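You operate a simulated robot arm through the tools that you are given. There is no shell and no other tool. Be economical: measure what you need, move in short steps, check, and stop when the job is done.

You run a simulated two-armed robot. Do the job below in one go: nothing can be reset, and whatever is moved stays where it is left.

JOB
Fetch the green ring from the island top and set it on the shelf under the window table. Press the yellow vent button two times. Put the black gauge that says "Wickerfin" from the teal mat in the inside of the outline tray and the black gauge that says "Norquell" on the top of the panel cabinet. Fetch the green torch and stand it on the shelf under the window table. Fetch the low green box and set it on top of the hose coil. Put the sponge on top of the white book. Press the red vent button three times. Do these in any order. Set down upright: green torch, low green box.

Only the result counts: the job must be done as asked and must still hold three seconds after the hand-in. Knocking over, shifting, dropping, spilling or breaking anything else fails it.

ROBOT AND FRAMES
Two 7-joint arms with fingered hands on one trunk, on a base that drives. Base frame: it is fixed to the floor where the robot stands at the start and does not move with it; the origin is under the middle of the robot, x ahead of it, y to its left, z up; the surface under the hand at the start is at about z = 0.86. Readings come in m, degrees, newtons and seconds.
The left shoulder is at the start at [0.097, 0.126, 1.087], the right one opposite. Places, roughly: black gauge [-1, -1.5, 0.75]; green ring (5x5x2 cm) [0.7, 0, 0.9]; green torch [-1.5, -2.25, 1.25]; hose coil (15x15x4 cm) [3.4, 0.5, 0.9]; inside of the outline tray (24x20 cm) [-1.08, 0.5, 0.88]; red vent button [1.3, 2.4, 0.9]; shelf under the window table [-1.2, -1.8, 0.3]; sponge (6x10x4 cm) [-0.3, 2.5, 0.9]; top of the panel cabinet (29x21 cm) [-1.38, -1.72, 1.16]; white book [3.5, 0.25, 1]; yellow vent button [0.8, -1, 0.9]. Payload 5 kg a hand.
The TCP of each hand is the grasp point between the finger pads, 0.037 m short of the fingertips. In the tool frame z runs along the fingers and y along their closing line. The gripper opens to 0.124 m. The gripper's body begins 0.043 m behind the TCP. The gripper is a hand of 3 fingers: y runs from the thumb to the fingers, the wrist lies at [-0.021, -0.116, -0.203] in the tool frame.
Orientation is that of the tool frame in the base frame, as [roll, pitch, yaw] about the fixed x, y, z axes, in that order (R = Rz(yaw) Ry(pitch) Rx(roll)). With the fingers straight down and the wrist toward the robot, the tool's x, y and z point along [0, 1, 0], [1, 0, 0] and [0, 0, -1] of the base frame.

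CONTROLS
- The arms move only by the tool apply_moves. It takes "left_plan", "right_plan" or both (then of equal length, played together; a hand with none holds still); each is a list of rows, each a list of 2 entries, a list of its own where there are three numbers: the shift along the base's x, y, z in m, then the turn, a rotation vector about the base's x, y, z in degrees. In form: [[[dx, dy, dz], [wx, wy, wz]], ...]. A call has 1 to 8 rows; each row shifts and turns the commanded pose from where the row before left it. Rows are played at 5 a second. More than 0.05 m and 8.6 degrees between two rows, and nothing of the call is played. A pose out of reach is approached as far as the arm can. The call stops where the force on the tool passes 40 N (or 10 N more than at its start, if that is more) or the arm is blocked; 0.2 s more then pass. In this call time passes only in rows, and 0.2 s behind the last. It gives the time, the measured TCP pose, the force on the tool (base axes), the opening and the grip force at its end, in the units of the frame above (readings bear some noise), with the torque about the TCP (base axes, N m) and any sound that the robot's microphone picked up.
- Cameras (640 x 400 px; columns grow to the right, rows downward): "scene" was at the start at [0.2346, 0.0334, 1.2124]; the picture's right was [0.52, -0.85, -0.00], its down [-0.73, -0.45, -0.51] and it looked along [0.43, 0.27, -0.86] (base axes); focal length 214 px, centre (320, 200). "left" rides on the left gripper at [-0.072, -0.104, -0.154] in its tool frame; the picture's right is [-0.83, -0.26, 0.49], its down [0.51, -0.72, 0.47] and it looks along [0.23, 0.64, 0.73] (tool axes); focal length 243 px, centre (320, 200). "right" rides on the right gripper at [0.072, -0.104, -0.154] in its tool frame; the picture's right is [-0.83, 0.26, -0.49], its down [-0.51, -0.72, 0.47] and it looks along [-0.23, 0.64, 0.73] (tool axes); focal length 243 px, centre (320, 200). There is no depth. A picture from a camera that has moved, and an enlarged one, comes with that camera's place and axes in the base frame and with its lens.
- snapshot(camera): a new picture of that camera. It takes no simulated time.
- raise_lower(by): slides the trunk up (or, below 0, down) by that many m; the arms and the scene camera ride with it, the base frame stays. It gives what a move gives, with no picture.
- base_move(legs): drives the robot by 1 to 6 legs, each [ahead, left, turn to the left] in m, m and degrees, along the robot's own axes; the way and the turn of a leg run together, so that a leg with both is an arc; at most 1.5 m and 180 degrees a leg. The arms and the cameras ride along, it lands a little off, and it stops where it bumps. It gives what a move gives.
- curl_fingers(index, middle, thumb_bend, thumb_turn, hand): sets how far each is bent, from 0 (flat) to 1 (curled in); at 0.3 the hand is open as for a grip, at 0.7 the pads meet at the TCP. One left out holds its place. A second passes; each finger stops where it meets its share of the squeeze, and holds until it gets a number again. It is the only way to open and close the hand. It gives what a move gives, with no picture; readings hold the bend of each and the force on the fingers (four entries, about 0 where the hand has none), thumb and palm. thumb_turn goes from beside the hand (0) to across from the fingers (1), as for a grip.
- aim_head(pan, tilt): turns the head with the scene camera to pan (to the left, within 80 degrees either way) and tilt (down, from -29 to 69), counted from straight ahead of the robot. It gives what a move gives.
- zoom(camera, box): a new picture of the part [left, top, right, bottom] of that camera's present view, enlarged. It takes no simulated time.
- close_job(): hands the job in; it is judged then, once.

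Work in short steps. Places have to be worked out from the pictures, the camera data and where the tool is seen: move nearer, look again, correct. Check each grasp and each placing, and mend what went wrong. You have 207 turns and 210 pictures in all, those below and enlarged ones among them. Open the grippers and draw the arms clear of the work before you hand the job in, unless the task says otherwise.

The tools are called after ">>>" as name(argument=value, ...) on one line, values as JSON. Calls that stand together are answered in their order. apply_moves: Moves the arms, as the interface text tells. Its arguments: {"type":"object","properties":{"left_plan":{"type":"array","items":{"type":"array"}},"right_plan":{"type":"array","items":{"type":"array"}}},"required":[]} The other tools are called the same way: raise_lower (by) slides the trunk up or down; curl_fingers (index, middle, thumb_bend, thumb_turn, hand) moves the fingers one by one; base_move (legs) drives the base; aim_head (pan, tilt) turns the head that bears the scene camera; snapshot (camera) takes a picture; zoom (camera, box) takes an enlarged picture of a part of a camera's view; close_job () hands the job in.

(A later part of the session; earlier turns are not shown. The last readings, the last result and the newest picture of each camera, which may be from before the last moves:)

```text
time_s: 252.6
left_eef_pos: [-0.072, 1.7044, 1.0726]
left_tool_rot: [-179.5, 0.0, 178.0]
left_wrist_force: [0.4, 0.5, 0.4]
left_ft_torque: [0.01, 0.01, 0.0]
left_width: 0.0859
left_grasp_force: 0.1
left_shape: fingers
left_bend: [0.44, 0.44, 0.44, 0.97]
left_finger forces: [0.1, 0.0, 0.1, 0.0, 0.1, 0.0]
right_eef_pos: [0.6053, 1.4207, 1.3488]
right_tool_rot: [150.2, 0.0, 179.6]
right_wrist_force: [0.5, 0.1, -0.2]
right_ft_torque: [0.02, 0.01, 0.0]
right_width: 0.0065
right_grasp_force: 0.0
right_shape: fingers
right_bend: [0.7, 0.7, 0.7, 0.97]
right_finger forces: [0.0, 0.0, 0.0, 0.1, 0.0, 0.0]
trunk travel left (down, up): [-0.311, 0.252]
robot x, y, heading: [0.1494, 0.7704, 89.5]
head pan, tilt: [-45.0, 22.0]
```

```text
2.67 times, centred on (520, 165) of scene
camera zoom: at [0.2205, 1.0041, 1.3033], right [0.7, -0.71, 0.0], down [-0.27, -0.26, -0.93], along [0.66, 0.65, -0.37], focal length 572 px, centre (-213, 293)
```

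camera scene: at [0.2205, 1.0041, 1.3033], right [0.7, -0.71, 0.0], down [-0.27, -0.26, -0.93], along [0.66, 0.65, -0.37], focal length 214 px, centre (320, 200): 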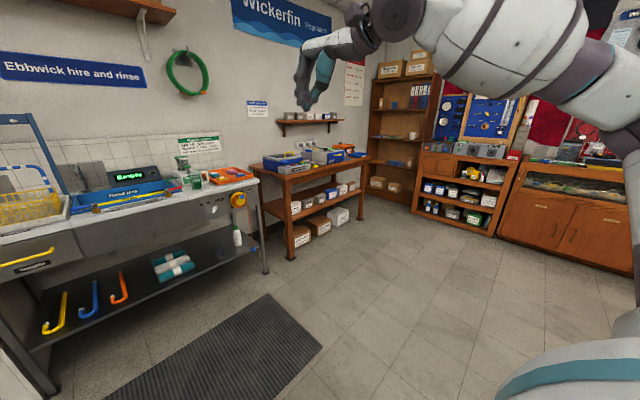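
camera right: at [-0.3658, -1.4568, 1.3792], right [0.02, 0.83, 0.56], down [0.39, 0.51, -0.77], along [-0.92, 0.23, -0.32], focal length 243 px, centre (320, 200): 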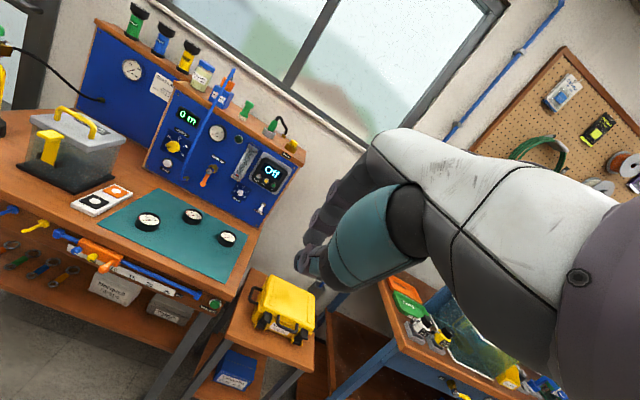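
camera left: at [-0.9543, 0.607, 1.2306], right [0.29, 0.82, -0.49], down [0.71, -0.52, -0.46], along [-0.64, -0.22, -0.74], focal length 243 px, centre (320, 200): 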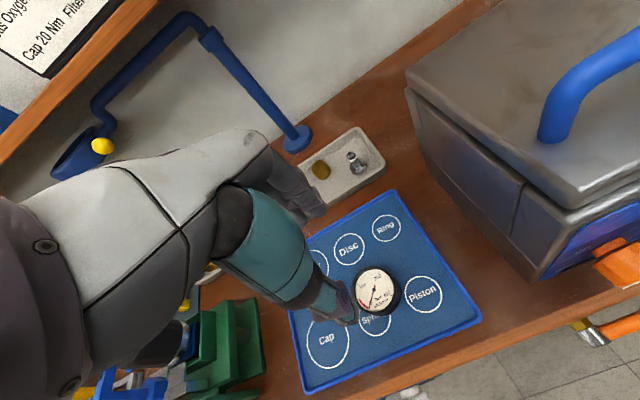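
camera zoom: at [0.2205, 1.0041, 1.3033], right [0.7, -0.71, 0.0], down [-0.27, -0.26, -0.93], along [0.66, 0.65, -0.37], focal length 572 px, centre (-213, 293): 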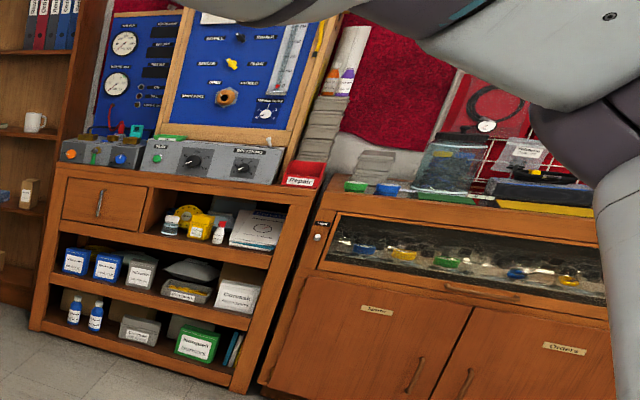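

The red button is on the grey console at ≈[1.29,2.37]. Raise a bit and drive around the display stand to it.

>>> raise_lower(by=0.1)

>>> base_move(legs=[[0.5, 0, 0.5], [0, -0.88, 0], [0.18, 0, 0]])

>>> aim_head(pan=-15, tilt=35)

>>> snapshot(camera="scene")

>>> snapshot(camera="right")

```text
time_s: 254.0
left_eef_pos: [-0.0717, 1.7056, 1.1719]
left_tool_rot: [-179.4, 0.0, 178.1]
left_wrist_force: [-0.1, -0.3, 0.0]
left_ft_torque: [-0.02, 0.01, 0.0]
left_width: 0.086
left_grasp_force: 0.0
left_shape: fingers
left_bend: [0.44, 0.44, 0.44, 0.97]
left_finger forces: [0.0, 0.0, 0.0, 0.0, 0.0, 0.0]
right_eef_pos: [0.6063, 1.4227, 1.4491]
right_tool_rot: [150.2, 0.0, 179.6]
right_wrist_force: [-0.2, -0.2, -0.6]
right_ft_torque: [-0.02, -0.01, 0.03]
right_width: 0.0066
right_grasp_force: 0.0
right_shape: fingers
right_bend: [0.7, 0.7, 0.7, 0.97]
right_finger forces: [0.0, 0.0, 0.0, 0.0, 0.0, 0.0]
trunk travel left (down, up): [-0.411, 0.152]
robot x, y, heading: [0.1518, 0.7678, 89.5]
head pan, tilt: [-45.0, 22.0]
```

```text
time_s: 265.7
left_eef_pos: [0.8004, 2.3784, 1.1775]
left_tool_rot: [-179.7, -0.1, 178.5]
left_wrist_force: [-0.1, -0.5, 0.0]
left_ft_torque: [0.04, -0.03, 0.02]
left_width: 0.0858
left_grasp_force: 0.0
left_shape: fingers
left_bend: [0.44, 0.44, 0.44, 0.97]
left_finger forces: [0.1, 0.0, 0.0, 0.0, 0.0, 0.0]
right_eef_pos: [1.4808, 2.0983, 1.4506]
right_tool_rot: [150.1, 0.0, -180.0]
right_wrist_force: [0.1, -0.8, 0.4]
right_ft_torque: [0.0, 0.02, -0.03]
right_width: 0.0067
right_grasp_force: 0.1
right_shape: fingers
right_bend: [0.7, 0.7, 0.7, 0.97]
right_finger forces: [0.0, 0.0, 0.1, 0.1, 0.0, 0.0]
trunk travel left (down, up): [-0.411, 0.152]
robot x, y, heading: [1.0285, 1.4463, 89.6]
head pan, tilt: [-45.0, 22.0]
```

```text
time_s: 266.6
left_eef_pos: [0.7998, 2.3803, 1.1735]
left_tool_rot: [-179.7, -0.1, 178.4]
left_wrist_force: [-0.1, -0.9, -0.5]
left_ft_torque: [0.0, -0.04, 0.02]
left_width: 0.0858
left_grasp_force: 0.0
left_shape: fingers
left_bend: [0.44, 0.44, 0.44, 0.97]
left_finger forces: [0.1, 0.1, 0.0, 0.0, 0.0, 0.1]
right_eef_pos: [1.4807, 2.102, 1.4485]
right_tool_rot: [150.1, 0.0, 180.0]
right_wrist_force: [0.2, 0.0, 0.3]
right_ft_torque: [0.01, 0.03, -0.03]
right_width: 0.0069
right_grasp_force: 0.1
right_shape: fingers
right_bend: [0.7, 0.7, 0.7, 0.97]
right_finger forces: [0.0, 0.1, 0.0, 0.0, 0.0, 0.0]
trunk travel left (down, up): [-0.411, 0.152]
robot x, y, heading: [1.0316, 1.4432, 89.7]
head pan, tilt: [-15.0, 35.0]
```

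```text
75 pictures are left
camera scene: at [1.0553, 1.6763, 1.385], right [0.96, -0.26, 0.0], down [-0.15, -0.55, -0.82], along [0.21, 0.79, -0.57], focal length 214 px, centre (320, 200)
```

scene: 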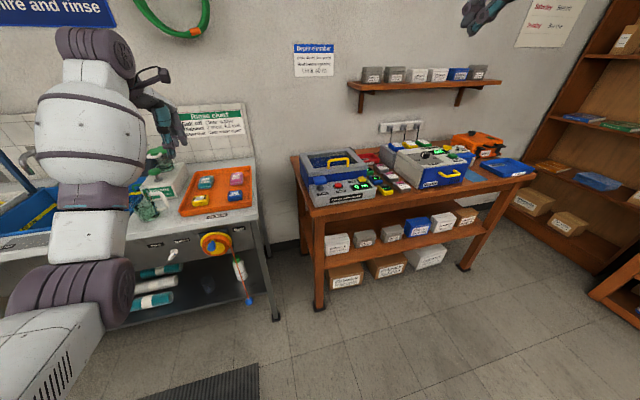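

```text
74 pictures are left
camera right: at [1.4066, 1.9346, 1.5294], right [0.83, -0.02, 0.56], down [0.51, -0.39, -0.77], along [0.23, 0.92, -0.32], focal length 243 px, centre (320, 200)
```

right: 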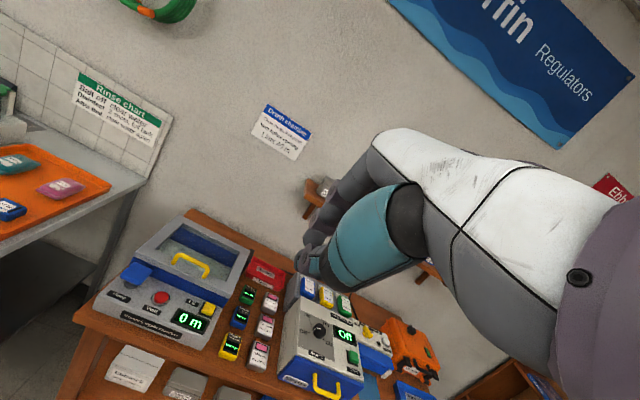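

>>> zoom(camera="right", box=[80, 210, 320, 360])

>>> zoom(camera="scene", box=[290, 140, 450, 240])

```text
2.67 times, centred on (200, 285) of right
camera zoom: at [1.4066, 1.9346, 1.5294], right [0.83, -0.02, 0.56], down [0.51, -0.39, -0.77], along [0.23, 0.92, -0.32], focal length 647 px, centre (640, -27)
```

zoom: 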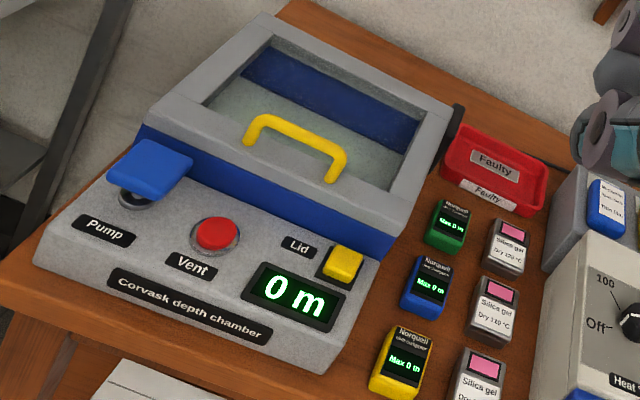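

```text
4.00 times, centred on (370, 190) of scene
camera zoom: at [1.0553, 1.6763, 1.385], right [0.96, -0.26, 0.0], down [-0.15, -0.55, -0.82], along [0.21, 0.79, -0.57], focal length 858 px, centre (120, 240)
```

zoom: 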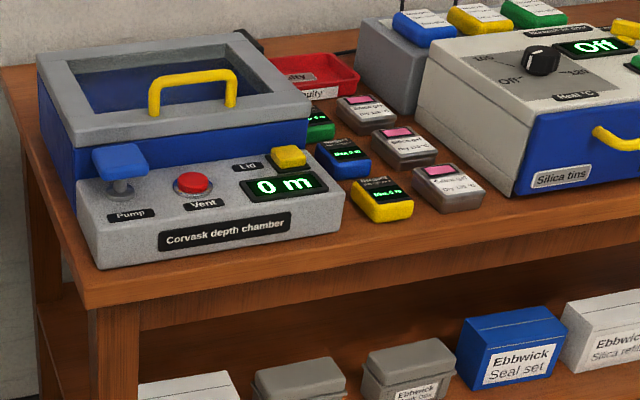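

Red Vent button at ≈[1.339,2.434,0.896]. Approach with the right hand tilted 45° forward.

>>> apply_moves(right_plan=[[[-0.018, 0.03, -0.03], [7.5, 0, 0]], [[-0.018, 0.03, -0.03], [7.5, 0, 0]], [[-0.018, 0.03, -0.03], [0, 0, 0]], [[-0.018, 0.03, -0.03], [0, 0, 0]], [[-0.018, 0.03, -0.03], [0, 0, 0]], [[-0.018, 0.03, -0.03], [0, 0, 0]], [[-0.018, 0.03, -0.03], [0, 0, 0]], [[-0.018, 0.03, -0.03], [0, 0, 0]]])

>>> apply_moves(right_plan=[[[0, 0.006, -0.045], [0, 0, 0]], [[0, 0.006, -0.045], [0, 0, 0]], [[0, 0.006, -0.045], [0, 0, 0]], [[0, 0.006, -0.045], [0, 0, 0]], [[0, 0.006, -0.04], [0, 0, 0]]])

>>> snapshot(camera="right")

>>> zoom(camera="scene", box=[260, 130, 420, 230])

```text
time_s: 268.4
left_eef_pos: [0.7987, 2.3827, 1.172]
left_tool_rot: [-179.3, 0.1, 178.4]
left_wrist_force: [-0.4, 0.8, 0.3]
left_ft_torque: [-0.01, -0.01, -0.01]
left_width: 0.0861
left_grasp_force: 0.1
left_shape: fingers
left_bend: [0.44, 0.44, 0.44, 0.97]
left_finger forces: [0.0, 0.0, 0.0, 0.0, 0.1, 0.0]
right_eef_pos: [1.3386, 2.3436, 1.206]
right_tool_rot: [135.1, 0.1, 180.0]
right_wrist_force: [-0.1, 0.2, -0.1]
right_ft_torque: [0.0, 0.04, -0.04]
right_width: 0.0065
right_grasp_force: 0.0
right_shape: fingers
right_bend: [0.7, 0.7, 0.7, 0.97]
right_finger forces: [0.1, 0.1, 0.1, 0.0, 0.1, 0.0]
trunk travel left (down, up): [-0.411, 0.152]
robot x, y, heading: [1.0302, 1.446, 89.7]
head pan, tilt: [-15.0, 35.0]
```

```text
time_s: 269.6
left_eef_pos: [0.8014, 2.3819, 1.1733]
left_tool_rot: [-179.5, 0.0, 178.4]
left_wrist_force: [-0.3, 0.6, 0.3]
left_ft_torque: [-0.04, 0.03, 0.0]
left_width: 0.086
left_grasp_force: 0.0
left_shape: fingers
left_bend: [0.44, 0.44, 0.44, 0.97]
left_finger forces: [0.0, 0.0, 0.1, 0.0, 0.0, 0.1]
right_eef_pos: [1.3344, 2.3732, 0.987]
right_tool_rot: [135.1, 0.0, 180.0]
right_wrist_force: [0.3, 1.0, 0.1]
right_ft_torque: [-0.01, 0.0, 0.0]
right_width: 0.0066
right_grasp_force: 0.0
right_shape: fingers
right_bend: [0.7, 0.7, 0.7, 0.97]
right_finger forces: [0.1, 0.0, 0.0, 0.1, 0.1, 0.0]
trunk travel left (down, up): [-0.411, 0.152]
robot x, y, heading: [1.0286, 1.4471, 89.7]
head pan, tilt: [-15.0, 35.0]
```

```text
71 pictures are left
camera right: at [1.2611, 2.1906, 1.0217], right [0.83, -0.16, 0.53], down [0.51, -0.18, -0.84], along [0.23, 0.97, -0.07], focal length 243 px, centre (320, 200)
```

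right: 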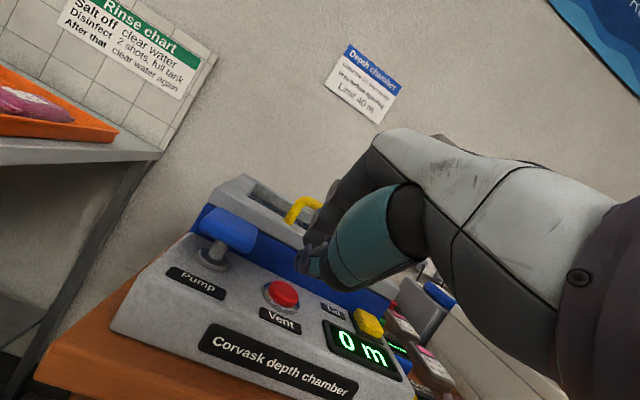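

```text
4.00 times, centred on (340, 180) of scene
camera zoom: at [1.0557, 1.6781, 1.3846], right [0.97, -0.26, 0.0], down [-0.15, -0.55, -0.82], along [0.21, 0.79, -0.57], focal length 858 px, centre (240, 280)
```

zoom: 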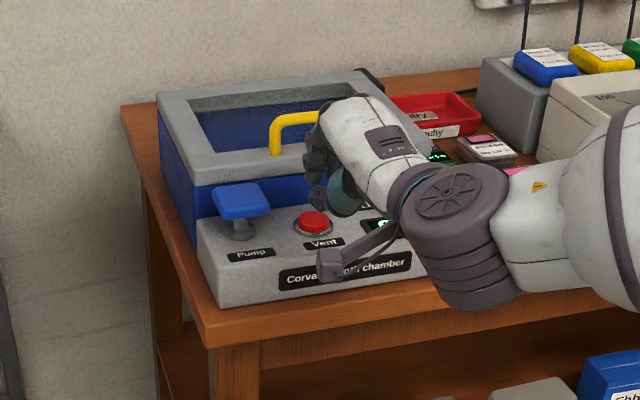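

Button confirmed at [1.343,2.435]. Move just over it, then press down in steps.

>>> apply_moves(right_plan=[[[0.008, 0.03, -0.02], [0, 0, 0]], [[0, 0.007, -0.025], [0, 0, 0]], [[0, 0, -0.006], [0, 0, 0]], [[0, 0, -0.005], [0, 0, 0]]])

>>> apply_moves(right_plan=[[[0, 0, -0.005], [0, 0, 0]], [[0, 0, -0.004], [0, 0, 0]]])

>>> zoom(camera="right", box=[200, 200, 440, 350])

```text
time_s: 270.6
left_eef_pos: [0.8006, 2.3793, 1.1752]
left_tool_rot: [-179.6, 0.0, 178.4]
left_wrist_force: [0.0, -0.3, 0.0]
left_ft_torque: [0.02, 0.02, -0.03]
left_width: 0.086
left_grasp_force: 0.0
left_shape: fingers
left_bend: [0.44, 0.44, 0.44, 0.97]
left_finger forces: [0.0, 0.1, 0.1, 0.0, 0.1, 0.1]
right_eef_pos: [1.3435, 2.4078, 0.935]
right_tool_rot: [134.9, 0.0, -180.0]
right_wrist_force: [-0.1, -1.2, 6.7]
right_ft_torque: [0.07, 0.14, 0.08]
right_width: 0.0028
right_grasp_force: 4.3
right_shape: fingers
right_bend: [0.69, 0.7, 0.72, 0.98]
right_finger forces: [0.1, 0.0, 0.0, 0.1, 8.5, 0.0]
trunk travel left (down, up): [-0.411, 0.152]
robot x, y, heading: [1.031, 1.4499, 89.7]
head pan, tilt: [-15.0, 35.0]
heard: click
```

```text
time_s: 271.2
left_eef_pos: [0.8002, 2.3792, 1.1767]
left_tool_rot: [-179.8, 0.0, 178.3]
left_wrist_force: [-0.3, 0.4, 1.0]
left_ft_torque: [-0.02, 0.0, 0.02]
left_width: 0.0857
left_grasp_force: 0.1
left_shape: fingers
left_bend: [0.44, 0.44, 0.44, 0.97]
left_finger forces: [0.0, 0.0, 0.0, 0.1, 0.0, 0.0]
right_eef_pos: [1.3448, 2.4071, 0.9288]
right_tool_rot: [134.8, 0.1, 179.9]
right_wrist_force: [0.8, -3.0, 17.4]
right_ft_torque: [0.27, 0.24, 0.0]
right_width: 0.0013
right_grasp_force: 10.3
right_shape: fingers
right_bend: [0.67, 0.7, 0.74, 0.98]
right_finger forces: [0.1, 0.0, 0.1, 0.1, 20.2, 0.0]
trunk travel left (down, up): [-0.411, 0.152]
robot x, y, heading: [1.0277, 1.4503, 89.7]
head pan, tilt: [-15.0, 35.0]
```

```text
2.67 times, centred on (320, 275) of right
camera zoom: at [1.2701, 2.2246, 0.9623], right [0.83, -0.16, 0.53], down [0.51, -0.18, -0.84], along [0.23, 0.97, -0.06], focal length 647 px, centre (320, 0)
```

zoom: 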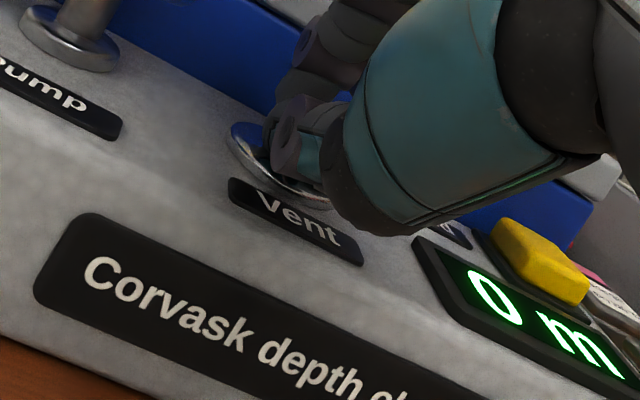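

First click. Release, then second press.

>>> apply_moves(right_plan=[[[0, 0, 0.015], [0, 0, 0]], [[0, 0, 0.015], [0, 0, 0]], [[0, 0, 0], [0, 0, 0]]])

>>> apply_moves(right_plan=[[[0, 0, -0.014], [0, 0, 0]], [[0, 0, -0.01], [0, 0, 0]], [[0, 0, -0.006], [0, 0, 0]]])

>>> apply_moves(right_plan=[[[0, 0, 0.015], [0, 0, 0]], [[0, 0, 0.015], [0, 0, 0]], [[0, 0, 0], [0, 0, 0]]])

```text
time_s: 272.0
left_eef_pos: [0.8001, 2.3808, 1.1751]
left_tool_rot: [-179.6, 0.0, 178.5]
left_wrist_force: [0.6, 0.3, -0.3]
left_ft_torque: [0.02, -0.04, -0.02]
left_width: 0.0857
left_grasp_force: 0.0
left_shape: fingers
left_bend: [0.44, 0.44, 0.44, 0.97]
left_finger forces: [0.1, 0.0, 0.1, 0.0, 0.0, 0.1]
right_eef_pos: [1.3458, 2.4089, 0.9525]
right_tool_rot: [135.2, 0.0, 180.0]
right_wrist_force: [-0.1, 0.7, 0.2]
right_ft_torque: [0.0, 0.03, 0.03]
right_width: 0.0066
right_grasp_force: 0.1
right_shape: fingers
right_bend: [0.7, 0.7, 0.7, 0.97]
right_finger forces: [0.0, 0.1, 0.0, 0.1, 0.1, 0.1]
trunk travel left (down, up): [-0.411, 0.152]
robot x, y, heading: [1.0277, 1.4482, 89.7]
head pan, tilt: [-15.0, 35.0]
```

```text
time_s: 272.8
left_eef_pos: [0.8008, 2.3782, 1.1764]
left_tool_rot: [-179.7, 0.0, 178.3]
left_wrist_force: [-0.2, 0.4, 0.9]
left_ft_torque: [-0.02, 0.02, -0.02]
left_width: 0.086
left_grasp_force: 0.0
left_shape: fingers
left_bend: [0.44, 0.44, 0.44, 0.97]
left_finger forces: [0.0, 0.0, 0.0, 0.0, 0.1, 0.0]
right_eef_pos: [1.3444, 2.4062, 0.9283]
right_tool_rot: [134.8, 0.0, -180.0]
right_wrist_force: [-0.3, -3.8, 16.6]
right_ft_torque: [0.24, 0.19, 0.01]
right_width: 0.0016
right_grasp_force: 10.0
right_shape: fingers
right_bend: [0.67, 0.7, 0.74, 0.98]
right_finger forces: [0.0, 0.0, 0.0, 0.1, 20.6, 0.0]
trunk travel left (down, up): [-0.411, 0.152]
robot x, y, heading: [1.033, 1.446, 89.6]
head pan, tilt: [-15.0, 35.0]
heard: click
```

```text
time_s: 273.6
left_eef_pos: [0.7999, 2.3815, 1.175]
left_tool_rot: [-179.5, 0.0, 178.4]
left_wrist_force: [-0.3, 0.0, -0.5]
left_ft_torque: [-0.01, 0.04, -0.01]
left_width: 0.086
left_grasp_force: 0.1
left_shape: fingers
left_bend: [0.44, 0.44, 0.44, 0.97]
left_finger forces: [0.0, 0.1, 0.1, 0.0, 0.0, 0.0]
right_eef_pos: [1.3458, 2.4086, 0.9519]
right_tool_rot: [135.2, 0.1, -180.0]
right_wrist_force: [0.0, 0.2, -0.5]
right_ft_torque: [0.0, -0.01, 0.0]
right_width: 0.0065
right_grasp_force: 0.0
right_shape: fingers
right_bend: [0.7, 0.7, 0.7, 0.98]
right_finger forces: [0.1, 0.0, 0.0, 0.1, 0.0, 0.0]
trunk travel left (down, up): [-0.411, 0.152]
robot x, y, heading: [1.0295, 1.4473, 89.9]
head pan, tilt: [-15.0, 35.0]
```

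Second click. Third press, then retreat upward.

>>> apply_moves(right_plan=[[[0, 0, -0.014], [0, 0, 0]], [[0, 0, -0.01], [0, 0, 0]], [[0, 0, -0.006], [0, 0, 0]]])

>>> apply_moves(right_plan=[[[0, 0, 0.03], [0, 0, 0]], [[0, -0.02, 0.04], [0, 0, 0]], [[0, -0.02, 0.04], [0, 0, 0]], [[0.02, -0.02, 0.04], [0, 0, 0]], [[0.02, -0.02, 0.04], [0, 0, 0]]])

>>> aim_head(pan=60, tilt=35)

>>> snapshot(camera="scene")

```text
time_s: 274.4
left_eef_pos: [0.7992, 2.3773, 1.1765]
left_tool_rot: [-179.7, 0.0, 178.4]
left_wrist_force: [-0.3, 0.0, 0.1]
left_ft_torque: [-0.03, 0.01, -0.01]
left_width: 0.086
left_grasp_force: 0.0
left_shape: fingers
left_bend: [0.44, 0.44, 0.44, 0.97]
left_finger forces: [0.0, 0.0, 0.0, 0.0, 0.0, 0.1]
right_eef_pos: [1.3451, 2.4074, 0.9271]
right_tool_rot: [134.8, 0.0, 180.0]
right_wrist_force: [1.9, -4.2, 17.5]
right_ft_torque: [0.27, 0.23, 0.04]
right_width: 0.0015
right_grasp_force: 10.7
right_shape: fingers
right_bend: [0.67, 0.7, 0.74, 0.98]
right_finger forces: [0.0, 0.1, 0.0, 0.1, 21.6, 0.0]
trunk travel left (down, up): [-0.411, 0.152]
robot x, y, heading: [1.0296, 1.4476, 89.6]
head pan, tilt: [-15.0, 35.0]
heard: click
```

```text
time_s: 275.6
left_eef_pos: [0.7998, 2.3777, 1.1781]
left_tool_rot: [-179.7, 0.0, 178.4]
left_wrist_force: [0.2, -0.9, -0.5]
left_ft_torque: [0.06, 0.01, -0.01]
left_width: 0.0858
left_grasp_force: 0.1
left_shape: fingers
left_bend: [0.44, 0.44, 0.44, 0.97]
left_finger forces: [0.0, 0.0, 0.0, 0.0, 0.0, 0.0]
right_eef_pos: [1.3849, 2.3251, 1.1157]
right_tool_rot: [135.1, 0.1, 180.0]
right_wrist_force: [-0.8, -0.5, 0.2]
right_ft_torque: [-0.01, 0.01, 0.0]
right_width: 0.0066
right_grasp_force: 0.0
right_shape: fingers
right_bend: [0.7, 0.7, 0.7, 0.98]
right_finger forces: [0.0, 0.0, 0.0, 0.1, 0.1, 0.1]
trunk travel left (down, up): [-0.411, 0.152]
robot x, y, heading: [1.0352, 1.4463, 90.1]
head pan, tilt: [-15.0, 35.0]
```

```text
time_s: 277.1
left_eef_pos: [0.8007, 2.3809, 1.1743]
left_tool_rot: [-179.6, 0.1, 178.4]
left_wrist_force: [-0.9, -0.3, 0.1]
left_ft_torque: [0.03, 0.02, 0.0]
left_width: 0.0859
left_grasp_force: 0.0
left_shape: fingers
left_bend: [0.44, 0.44, 0.44, 0.97]
left_finger forces: [0.1, 0.0, 0.1, 0.0, 0.1, 0.0]
right_eef_pos: [1.3834, 2.3288, 1.1138]
right_tool_rot: [135.1, 0.0, 179.9]
right_wrist_force: [0.6, 0.1, 0.0]
right_ft_torque: [0.01, -0.04, -0.01]
right_width: 0.0063
right_grasp_force: 0.0
right_shape: fingers
right_bend: [0.7, 0.7, 0.7, 0.98]
right_finger forces: [0.0, 0.0, 0.0, 0.0, 0.1, 0.1]
trunk travel left (down, up): [-0.411, 0.152]
robot x, y, heading: [1.0277, 1.4438, 89.9]
head pan, tilt: [60.0, 35.0]
```

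```text
68 pictures are left
camera scene: at [0.9562, 1.6357, 1.3849], right [0.5, 0.86, 0.0], down [0.5, -0.29, -0.82], along [-0.71, 0.41, -0.57], focal length 214 px, centre (320, 200)
```

scene: 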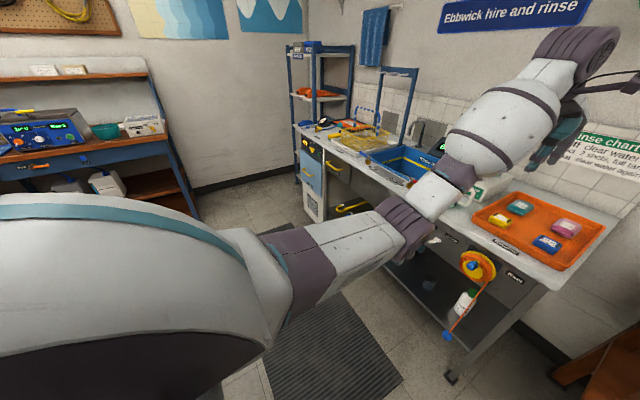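

Three clicks done. Zoom at the left end of the rinse bench for the sponge.

>>> zoom(camera="scene", box=[280, 95, 440, 195])

```text
4.00 times, centred on (360, 145) of scene
camera zoom: at [0.9562, 1.6357, 1.3849], right [0.5, 0.86, 0.0], down [0.5, -0.29, -0.82], along [-0.71, 0.41, -0.57], focal length 858 px, centre (160, 420)
```

zoom: 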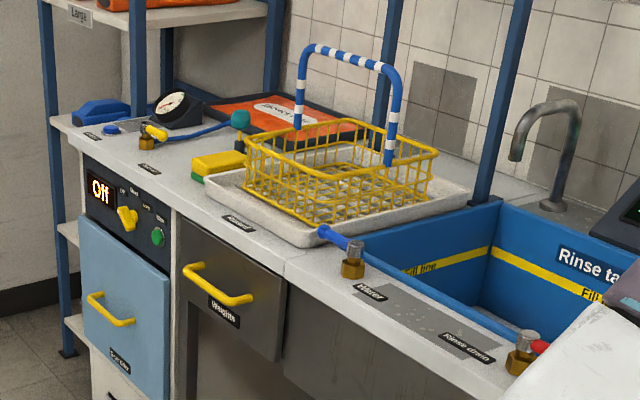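

Sponge (yellow/green) at ≈[-0.25,2.44] beside the basket. Back off, go left, and approach from the front with the left hand.

>>> base_move(legs=[[-0.4, 0, 0], [0, 1.04, 0], [0.36, 0, 0]])

>>> snapshot(camera="left")

```text
time_s: 290.8
left_eef_pos: [-0.272, 2.3252, 1.1757]
left_tool_rot: [-179.6, -0.1, 178.8]
left_wrist_force: [0.3, 0.6, 0.0]
left_ft_torque: [0.04, 0.01, 0.04]
left_width: 0.0859
left_grasp_force: 0.1
left_shape: fingers
left_bend: [0.44, 0.44, 0.44, 0.97]
left_finger forces: [0.0, 0.0, 0.0, 0.0, 0.1, 0.1]
right_eef_pos: [0.312, 2.2775, 1.1147]
right_tool_rot: [135.0, -0.1, -179.7]
right_wrist_force: [-1.0, -0.6, 0.3]
right_ft_torque: [-0.01, -0.03, -0.01]
right_width: 0.0066
right_grasp_force: 0.0
right_shape: fingers
right_bend: [0.7, 0.7, 0.7, 0.98]
right_finger forces: [0.0, 0.1, 0.0, 0.1, 0.1, 0.0]
trunk travel left (down, up): [-0.411, 0.152]
robot x, y, heading: [-0.0313, 1.3952, 90.2]
head pan, tilt: [60.0, 35.0]
```

```text
66 pictures are left
camera left: at [-0.2011, 2.2214, 1.3318], right [0.82, -0.28, -0.49], down [-0.52, -0.71, -0.47], along [-0.22, 0.64, -0.74], focal length 243 px, centre (320, 200)
```

left: 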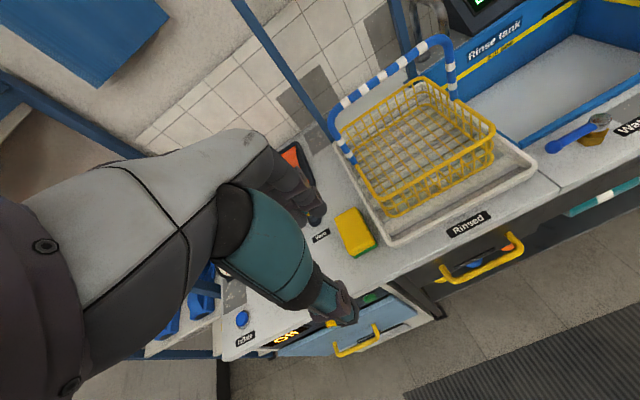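

Sponge centre ≈[-0.279,2.461], long side along y. Open fully, move over it.

>>> curl_fingers(hand="left", index=0.28, middle=0.28, thumb_bend=0.28)

>>> apply_moves(left_plan=[[[0, 0.045, 0], [0, 0, 0]], [[-0.004, 0.045, -0.01], [0, 0, 0]], [[-0.002, 0.045, -0.015], [0, 0, 0]], [[0, 0, -0.045], [0, 0, 0]], [[0, 0, -0.045], [0, 0, 0]]])

>>> snapshot(camera="left")

```text
time_s: 291.8
left_eef_pos: [-0.272, 2.3266, 1.1762]
left_tool_rot: [-179.6, 0.1, 178.8]
left_wrist_force: [0.0, -0.3, -0.1]
left_ft_torque: [0.0, 0.03, -0.01]
left_width: 0.134
left_grasp_force: 0.0
left_shape: fingers
left_bend: [0.28, 0.28, 0.28, 0.97]
left_finger forces: [0.0, 0.0, 0.0, 0.0, 0.0, 0.0]
right_eef_pos: [0.3132, 2.2784, 1.1142]
right_tool_rot: [135.2, 0.0, -179.6]
right_wrist_force: [0.3, 0.3, -0.6]
right_ft_torque: [-0.03, -0.01, 0.0]
right_width: 0.0066
right_grasp_force: 0.1
right_shape: fingers
right_bend: [0.7, 0.7, 0.7, 0.98]
right_finger forces: [0.0, 0.0, 0.1, 0.0, 0.1, 0.0]
trunk travel left (down, up): [-0.411, 0.152]
robot x, y, heading: [-0.036, 1.3923, 90.4]
head pan, tilt: [60.0, 35.0]
```

```text
time_s: 293.0
left_eef_pos: [-0.2773, 2.4641, 1.0605]
left_tool_rot: [-179.6, 0.0, 178.9]
left_wrist_force: [0.0, 0.1, -0.5]
left_ft_torque: [-0.01, 0.0, -0.01]
left_width: 0.1345
left_grasp_force: 0.0
left_shape: fingers
left_bend: [0.28, 0.28, 0.28, 0.97]
left_finger forces: [0.1, 0.1, 0.1, 0.0, 0.0, 0.1]
right_eef_pos: [0.3122, 2.2793, 1.1138]
right_tool_rot: [135.2, 0.1, -179.5]
right_wrist_force: [0.3, -0.3, 0.7]
right_ft_torque: [0.0, 0.0, -0.01]
right_width: 0.0064
right_grasp_force: 0.0
right_shape: fingers
right_bend: [0.7, 0.7, 0.7, 0.98]
right_finger forces: [0.0, 0.1, 0.0, 0.0, 0.0, 0.0]
trunk travel left (down, up): [-0.411, 0.152]
robot x, y, heading: [-0.0363, 1.3986, 90.2]
head pan, tilt: [60.0, 35.0]
```

```text
65 pictures are left
camera left: at [-0.2067, 2.359, 1.2163], right [0.82, -0.28, -0.49], down [-0.52, -0.71, -0.47], along [-0.22, 0.64, -0.74], focal length 243 px, centre (320, 200)
```

left: 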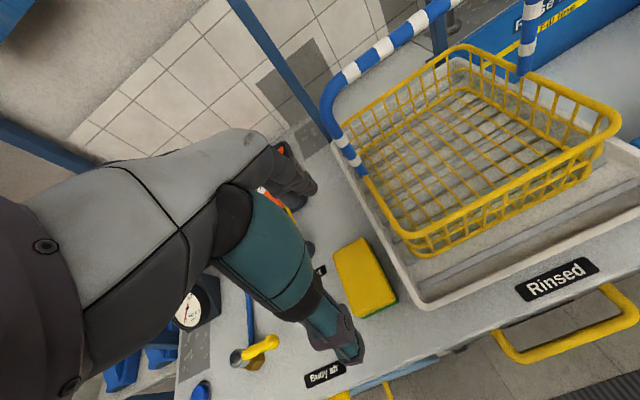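

Aligned; shift 1.3 cm away from the basket and descend.

>>> apply_moves(left_plan=[[[-0.014, 0.004, -0.04], [0, 0, 0]], [[0, 0, -0.04], [0, 0, 0]], [[0, 0, -0.025], [0, 0, 0]]])

>>> apply_moves(left_plan=[[[0, 0, -0.008], [0, 0, 0]]])

>>> snapshot(camera="left")

```text
time_s: 293.8
left_eef_pos: [-0.2899, 2.4658, 0.9527]
left_tool_rot: [-179.6, 0.0, 178.8]
left_wrist_force: [0.5, -0.2, -0.4]
left_ft_torque: [0.01, 0.02, -0.03]
left_width: 0.1342
left_grasp_force: 0.0
left_shape: fingers
left_bend: [0.28, 0.28, 0.28, 0.97]
left_finger forces: [0.0, 0.0, 0.1, 0.0, 0.0, 0.1]
right_eef_pos: [0.3125, 2.2772, 1.1137]
right_tool_rot: [135.2, 0.0, -179.6]
right_wrist_force: [0.6, -0.2, -0.4]
right_ft_torque: [0.04, 0.02, 0.01]
right_width: 0.0066
right_grasp_force: 0.0
right_shape: fingers
right_bend: [0.7, 0.7, 0.7, 0.98]
right_finger forces: [0.0, 0.0, 0.0, 0.0, 0.0, 0.0]
trunk travel left (down, up): [-0.411, 0.152]
robot x, y, heading: [-0.0339, 1.3939, 90.0]
head pan, tilt: [60.0, 35.0]
```

```text
time_s: 294.2
left_eef_pos: [-0.292, 2.466, 0.946]
left_tool_rot: [-179.4, 0.0, 178.7]
left_wrist_force: [0.4, 0.0, 0.2]
left_ft_torque: [0.0, 0.04, -0.01]
left_width: 0.1346
left_grasp_force: 0.0
left_shape: fingers
left_bend: [0.28, 0.28, 0.28, 0.97]
left_finger forces: [0.0, 0.1, 0.0, 0.0, 0.0, 0.0]
right_eef_pos: [0.3122, 2.2783, 1.1129]
right_tool_rot: [135.1, 0.1, -179.6]
right_wrist_force: [0.4, 0.0, 0.7]
right_ft_torque: [0.0, -0.02, 0.04]
right_width: 0.0063
right_grasp_force: 0.0
right_shape: fingers
right_bend: [0.7, 0.7, 0.7, 0.98]
right_finger forces: [0.1, 0.1, 0.1, 0.0, 0.0, 0.0]
trunk travel left (down, up): [-0.411, 0.152]
robot x, y, heading: [-0.0329, 1.3924, 90.2]
head pan, tilt: [60.0, 35.0]
```

```text
64 pictures are left
camera left: at [-0.2212, 2.3622, 1.1022], right [0.82, -0.28, -0.49], down [-0.52, -0.71, -0.47], along [-0.22, 0.64, -0.74], focal length 243 px, centre (320, 200)
```

left: 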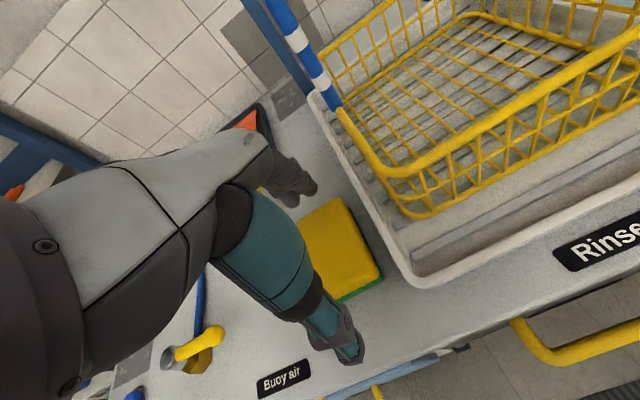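

>>> apply_moves(left_plan=[[[0, 0, -0.01], [0, 0, 0]]])

>>> curl_fingers(hand="left", index=0.55, middle=0.55, thumb_bend=0.55)

>>> apply_moves(left_plan=[[[0, 0, 0.03], [0, 0, 0]], [[0, 0, 0.045], [0, 0, 0]], [[0, 0, 0.045], [0, 0, 0]], [[0, 0, 0.045], [0, 0, 0]]])

>>> snapshot(camera="left")

```text
time_s: 294.6
left_eef_pos: [-0.2923, 2.4671, 0.9363]
left_tool_rot: [-179.7, 0.1, 178.8]
left_wrist_force: [-1.2, -0.1, -0.9]
left_ft_torque: [0.02, -0.03, 0.02]
left_width: 0.1343
left_grasp_force: 0.0
left_shape: fingers
left_bend: [0.28, 0.28, 0.28, 0.97]
left_finger forces: [0.1, 0.1, 0.0, 0.1, 0.0, 0.0]
right_eef_pos: [0.3118, 2.2782, 1.1132]
right_tool_rot: [135.1, 0.0, -179.5]
right_wrist_force: [0.9, -0.1, -0.9]
right_ft_torque: [-0.03, 0.01, -0.01]
right_width: 0.0068
right_grasp_force: 0.1
right_shape: fingers
right_bend: [0.7, 0.7, 0.7, 0.98]
right_finger forces: [0.0, 0.0, 0.1, 0.1, 0.0, 0.0]
trunk travel left (down, up): [-0.411, 0.152]
robot x, y, heading: [-0.0328, 1.3961, 90.1]
head pan, tilt: [60.0, 35.0]
```

```text
time_s: 295.6
left_eef_pos: [-0.2907, 2.4654, 0.9397]
left_tool_rot: [-179.8, 0.0, 178.8]
left_wrist_force: [-0.9, 6.2, 13.8]
left_ft_torque: [0.8, -0.04, 0.0]
left_width: 0.0542
left_grasp_force: 9.5
left_shape: fingers
left_bend: [0.54, 0.52, 0.55, 0.97]
left_finger forces: [8.7, 9.4, 0.0, 0.1, 0.1, 0.0]
right_eef_pos: [0.3134, 2.2761, 1.1152]
right_tool_rot: [135.1, 0.0, -179.6]
right_wrist_force: [0.0, -0.1, 0.9]
right_ft_torque: [0.03, 0.01, 0.0]
right_width: 0.0065
right_grasp_force: 0.1
right_shape: fingers
right_bend: [0.7, 0.7, 0.7, 0.98]
right_finger forces: [0.0, 0.1, 0.0, 0.1, 0.0, 0.1]
trunk travel left (down, up): [-0.411, 0.152]
robot x, y, heading: [-0.0347, 1.395, 90.2]
head pan, tilt: [60.0, 35.0]
```

```text
time_s: 296.6
left_eef_pos: [-0.2924, 2.4636, 1.1018]
left_tool_rot: [-179.6, -0.1, 178.7]
left_wrist_force: [0.5, -0.2, 0.1]
left_ft_torque: [0.06, 0.02, 0.0]
left_width: 0.0527
left_grasp_force: 0.0
left_shape: fingers
left_bend: [0.55, 0.55, 0.55, 0.97]
left_finger forces: [0.0, 0.0, 0.0, 0.1, 0.0, 0.0]
right_eef_pos: [0.3136, 2.277, 1.1155]
right_tool_rot: [135.1, -0.1, -179.5]
right_wrist_force: [0.6, 0.2, 0.8]
right_ft_torque: [0.0, 0.04, -0.01]
right_width: 0.0066
right_grasp_force: 0.0
right_shape: fingers
right_bend: [0.7, 0.7, 0.7, 0.98]
right_finger forces: [0.0, 0.1, 0.0, 0.0, 0.0, 0.1]
trunk travel left (down, up): [-0.411, 0.152]
robot x, y, heading: [-0.0333, 1.398, 90.3]
head pan, tilt: [60.0, 35.0]
```

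```text
63 pictures are left
camera left: at [-0.2226, 2.3592, 1.2587], right [0.82, -0.28, -0.49], down [-0.52, -0.71, -0.47], along [-0.22, 0.64, -0.74], focal length 243 px, centre (320, 200)
```

left: 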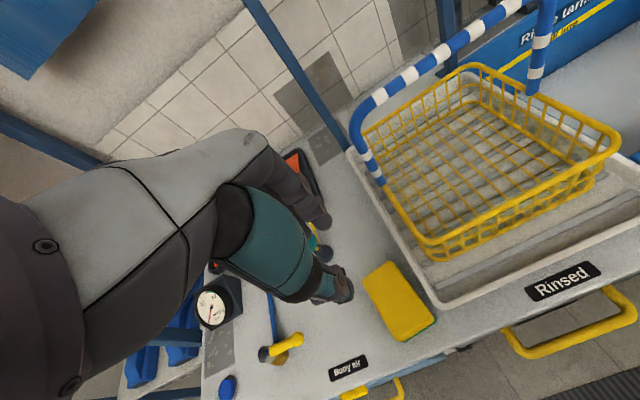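

The grip missed: triangulating again, the sponge top is lower (z≈0.875) and it now sits at ≈[-0.284,2.450]. Open and descend deeper until near the bench.

>>> curl_fingers(hand="left", index=0.28, middle=0.28, thumb_bend=0.28)

>>> apply_moves(left_plan=[[[0, -0.012, -0.045], [0, 0, 0]], [[0, 0, -0.045], [0, 0, 0]], [[0, 0, -0.045], [0, 0, 0]], [[0, 0, -0.03], [0, 0, 0]]])

>>> snapshot(camera="left")

```text
time_s: 297.6
left_eef_pos: [-0.2931, 2.4639, 1.1012]
left_tool_rot: [-179.6, -0.1, 178.9]
left_wrist_force: [-0.3, -0.8, 0.2]
left_ft_torque: [0.0, -0.02, 0.02]
left_width: 0.1341
left_grasp_force: 0.0
left_shape: fingers
left_bend: [0.28, 0.28, 0.28, 0.97]
left_finger forces: [0.1, 0.0, 0.0, 0.0, 0.0, 0.0]
right_eef_pos: [0.3126, 2.2789, 1.1137]
right_tool_rot: [135.2, 0.0, -179.4]
right_wrist_force: [-0.5, 0.7, -0.1]
right_ft_torque: [-0.02, -0.02, 0.0]
right_width: 0.0063
right_grasp_force: 0.1
right_shape: fingers
right_bend: [0.7, 0.7, 0.7, 0.98]
right_finger forces: [0.0, 0.0, 0.0, 0.0, 0.0, 0.1]
trunk travel left (down, up): [-0.411, 0.152]
robot x, y, heading: [-0.0335, 1.3958, 90.0]
head pan, tilt: [60.0, 35.0]
```

```text
time_s: 298.6
left_eef_pos: [-0.2906, 2.4542, 0.9334]
left_tool_rot: [-179.6, 0.0, 178.7]
left_wrist_force: [0.2, 0.5, 0.4]
left_ft_torque: [-0.01, 0.0, -0.01]
left_width: 0.134
left_grasp_force: 0.0
left_shape: fingers
left_bend: [0.28, 0.28, 0.28, 0.97]
left_finger forces: [0.0, 0.1, 0.0, 0.1, 0.0, 0.0]
right_eef_pos: [0.3124, 2.2794, 1.1137]
right_tool_rot: [135.1, 0.0, -179.6]
right_wrist_force: [-0.4, 0.0, -0.3]
right_ft_torque: [0.0, -0.01, -0.01]
right_width: 0.0066
right_grasp_force: 0.1
right_shape: fingers
right_bend: [0.7, 0.7, 0.7, 0.98]
right_finger forces: [0.0, 0.0, 0.0, 0.0, 0.0, 0.0]
trunk travel left (down, up): [-0.411, 0.152]
robot x, y, heading: [-0.0364, 1.3959, 90.1]
head pan, tilt: [60.0, 35.0]
```

```text
62 pictures are left
camera left: at [-0.2208, 2.3496, 1.0898], right [0.82, -0.28, -0.49], down [-0.52, -0.71, -0.47], along [-0.22, 0.64, -0.74], focal length 243 px, centre (320, 200)
```

left: 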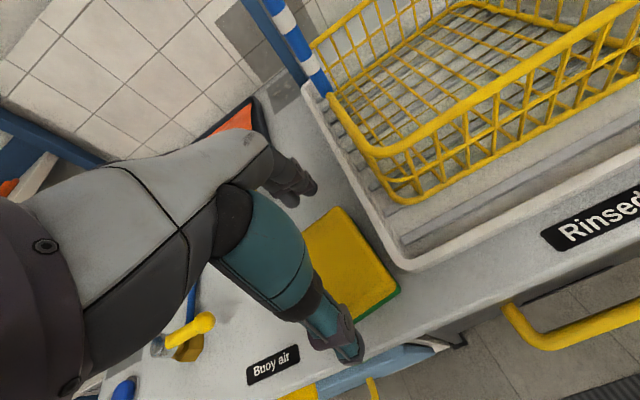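

Centred. Lower in small steps to contact, then close.

>>> apply_moves(left_plan=[[[0, -0.002, -0.012], [0, 0, 0]], [[0, 0, -0.012], [0, 0, 0]], [[0, 0, -0.01], [0, 0, 0]], [[0, 0, -0.008], [0, 0, 0]]])

```text
time_s: 299.6
left_eef_pos: [-0.2904, 2.4496, 0.8979]
left_tool_rot: [-179.9, 0.1, 178.9]
left_wrist_force: [0.3, -1.3, 7.1]
left_ft_torque: [0.56, 0.09, 0.05]
left_width: 0.1341
left_grasp_force: 3.6
left_shape: fingers
left_bend: [0.28, 0.28, 0.28, 0.97]
left_finger forces: [0.1, 7.5, 0.0, 0.0, 0.1, 0.1]
right_eef_pos: [0.3137, 2.2773, 1.1172]
right_tool_rot: [135.1, 0.0, -179.7]
right_wrist_force: [-1.1, 0.0, -0.2]
right_ft_torque: [0.01, 0.02, 0.01]
right_width: 0.0065
right_grasp_force: 0.1
right_shape: fingers
right_bend: [0.7, 0.7, 0.7, 0.98]
right_finger forces: [0.0, 0.0, 0.1, 0.1, 0.1, 0.0]
trunk travel left (down, up): [-0.411, 0.152]
robot x, y, heading: [-0.0341, 1.3959, 90.5]
head pan, tilt: [60.0, 35.0]
```

>>> apply_moves(left_plan=[[[0, 0, 0.004], [0, 0, 0]]])

>>> curl_fingers(hand="left", index=0.5, middle=0.5, thumb_bend=0.5)

>>> apply_moves(left_plan=[[[0, 0, 0.03], [0, 0, 0]], [[0, 0, 0.045], [0, 0, 0]], [[0, 0, 0.045], [0, 0, 0]], [[0, 0, 0.045], [0, 0, 0]], [[0, 0, 0.045], [0, 0, 0]]])

>>> snapshot(camera="left")

```text
time_s: 300.0
left_eef_pos: [-0.2917, 2.4502, 0.8981]
left_tool_rot: [-179.7, 0.0, 178.7]
left_wrist_force: [0.0, -0.4, 2.6]
left_ft_torque: [0.2, 0.01, 0.0]
left_width: 0.1339
left_grasp_force: 0.8
left_shape: fingers
left_bend: [0.28, 0.28, 0.28, 0.97]
left_finger forces: [0.1, 2.7, 0.0, 0.1, 0.0, 0.0]
right_eef_pos: [0.313, 2.278, 1.1136]
right_tool_rot: [135.2, 0.0, -179.6]
right_wrist_force: [-0.4, -0.4, -0.5]
right_ft_torque: [0.02, -0.01, 0.04]
right_width: 0.0066
right_grasp_force: 0.1
right_shape: fingers
right_bend: [0.7, 0.7, 0.7, 0.98]
right_finger forces: [0.1, 0.0, 0.0, 0.0, 0.1, 0.0]
trunk travel left (down, up): [-0.411, 0.152]
robot x, y, heading: [-0.0341, 1.3951, 90.1]
head pan, tilt: [60.0, 35.0]
```

```text
time_s: 301.0
left_eef_pos: [-0.2903, 2.4511, 0.9037]
left_tool_rot: [-179.9, 0.1, 178.9]
left_wrist_force: [0.3, 6.1, 21.9]
left_ft_torque: [1.45, 0.26, -0.08]
left_width: 0.1092
left_grasp_force: 31.7
left_shape: fingers
left_bend: [0.34, 0.43, 0.4, 0.97]
left_finger forces: [18.5, 23.9, 0.0, 0.1, 21.1, 0.1]
right_eef_pos: [0.313, 2.2769, 1.115]
right_tool_rot: [135.1, 0.0, -179.5]
right_wrist_force: [0.3, -0.2, -0.1]
right_ft_torque: [-0.03, -0.01, 0.03]
right_width: 0.0065
right_grasp_force: 0.0
right_shape: fingers
right_bend: [0.7, 0.7, 0.7, 0.98]
right_finger forces: [0.0, 0.1, 0.0, 0.1, 0.0, 0.0]
trunk travel left (down, up): [-0.411, 0.152]
robot x, y, heading: [-0.0333, 1.3959, 90.5]
head pan, tilt: [60.0, 35.0]
```

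```text
time_s: 302.2
left_eef_pos: [-0.2904, 2.4506, 1.1103]
left_tool_rot: [-179.6, 0.0, 178.8]
left_wrist_force: [0.5, 0.5, -0.4]
left_ft_torque: [0.04, -0.02, 0.02]
left_width: 0.1091
left_grasp_force: 23.2
left_shape: fingers
left_bend: [0.34, 0.45, 0.4, 0.97]
left_finger forces: [15.2, 7.1, 0.0, 0.0, 23.4, 0.1]
right_eef_pos: [0.3129, 2.277, 1.1163]
right_tool_rot: [135.0, 0.0, -179.5]
right_wrist_force: [0.3, -0.8, 0.9]
right_ft_torque: [0.03, 0.01, 0.03]
right_width: 0.0068
right_grasp_force: 0.1
right_shape: fingers
right_bend: [0.7, 0.7, 0.7, 0.98]
right_finger forces: [0.0, 0.1, 0.0, 0.1, 0.0, 0.0]
trunk travel left (down, up): [-0.411, 0.152]
robot x, y, heading: [-0.0368, 1.4002, 90.3]
head pan, tilt: [60.0, 35.0]
```

```text
61 pictures are left
camera left: at [-0.2203, 2.3459, 1.2657], right [0.82, -0.28, -0.49], down [-0.52, -0.71, -0.47], along [-0.22, 0.64, -0.74], focal length 243 px, centre (320, 200)
```

left: 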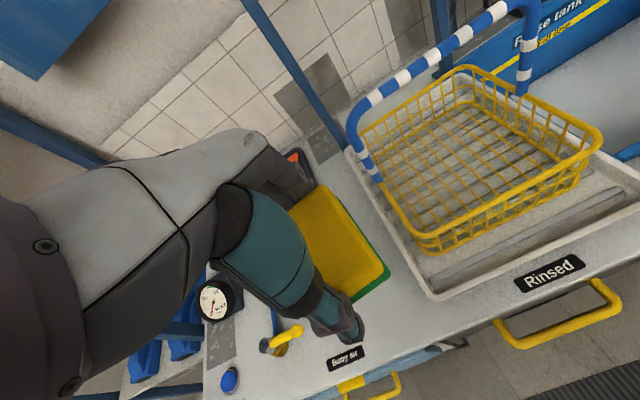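

Sponge is held. Back off, go right past the display stand, turn to face +x, and look at the far cabinets.

>>> base_move(legs=[[-0.35, 0, 0], [0, -1.4, 0], [0, 0, -90]])

>>> aim_head(pan=-5, tilt=15)

>>> snapshot(camera="scene")

```text
time_s: 320.5
left_eef_pos: [2.447, 1.3195, 1.1081]
left_tool_rot: [-179.6, 0.0, 88.7]
left_wrist_force: [-0.2, 0.2, 0.0]
left_ft_torque: [-0.04, 0.02, 0.01]
left_width: 0.1079
left_grasp_force: 21.5
left_shape: fingers
left_bend: [0.35, 0.45, 0.4, 0.97]
left_finger forces: [14.2, 6.6, 0.0, 0.0, 21.8, 0.0]
right_eef_pos: [2.2728, 0.7156, 1.1138]
right_tool_rot: [135.1, 0.0, 90.5]
right_wrist_force: [-0.1, -0.3, -0.8]
right_ft_torque: [0.07, 0.02, 0.0]
right_width: 0.0066
right_grasp_force: 0.0
right_shape: fingers
right_bend: [0.7, 0.7, 0.7, 0.98]
right_finger forces: [0.1, 0.0, 0.0, 0.0, 0.1, 0.0]
trunk travel left (down, up): [-0.411, 0.152]
robot x, y, heading: [1.3893, 1.0677, -0.0]
head pan, tilt: [60.0, 35.0]
```

```text
time_s: 321.9
left_eef_pos: [2.4479, 1.3182, 1.1085]
left_tool_rot: [-179.7, 0.0, 88.7]
left_wrist_force: [0.0, -0.1, 0.0]
left_ft_torque: [-0.03, 0.01, 0.0]
left_width: 0.1082
left_grasp_force: 21.5
left_shape: fingers
left_bend: [0.35, 0.45, 0.4, 0.97]
left_finger forces: [14.3, 6.5, 0.0, 0.0, 21.9, 0.2]
right_eef_pos: [2.2721, 0.715, 1.1148]
right_tool_rot: [135.1, 0.1, 90.4]
right_wrist_force: [-0.3, -0.2, 0.1]
right_ft_torque: [0.0, 0.01, -0.03]
right_width: 0.0064
right_grasp_force: 0.0
right_shape: fingers
right_bend: [0.7, 0.7, 0.7, 0.98]
right_finger forces: [0.0, 0.0, 0.0, 0.0, 0.0, 0.0]
trunk travel left (down, up): [-0.411, 0.152]
robot x, y, heading: [1.3905, 1.0656, 0.3]
head pan, tilt: [-5.0, 15.0]
```

```text
60 pictures are left
camera scene: at [1.6283, 1.0573, 1.4169], right [-0.08, -1.0, 0.0], down [-0.26, 0.02, -0.97], along [0.96, -0.08, -0.26], focal length 214 px, centre (320, 200)
```

scene: 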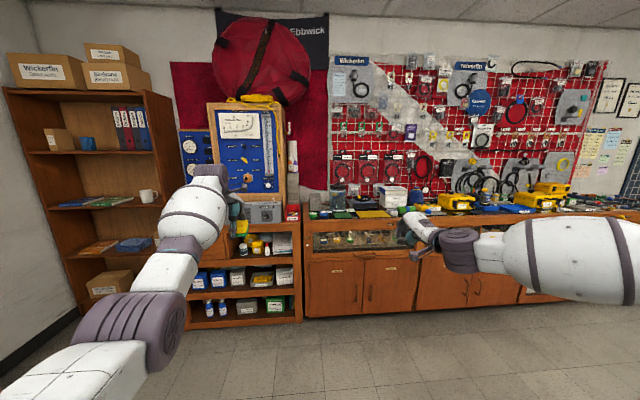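

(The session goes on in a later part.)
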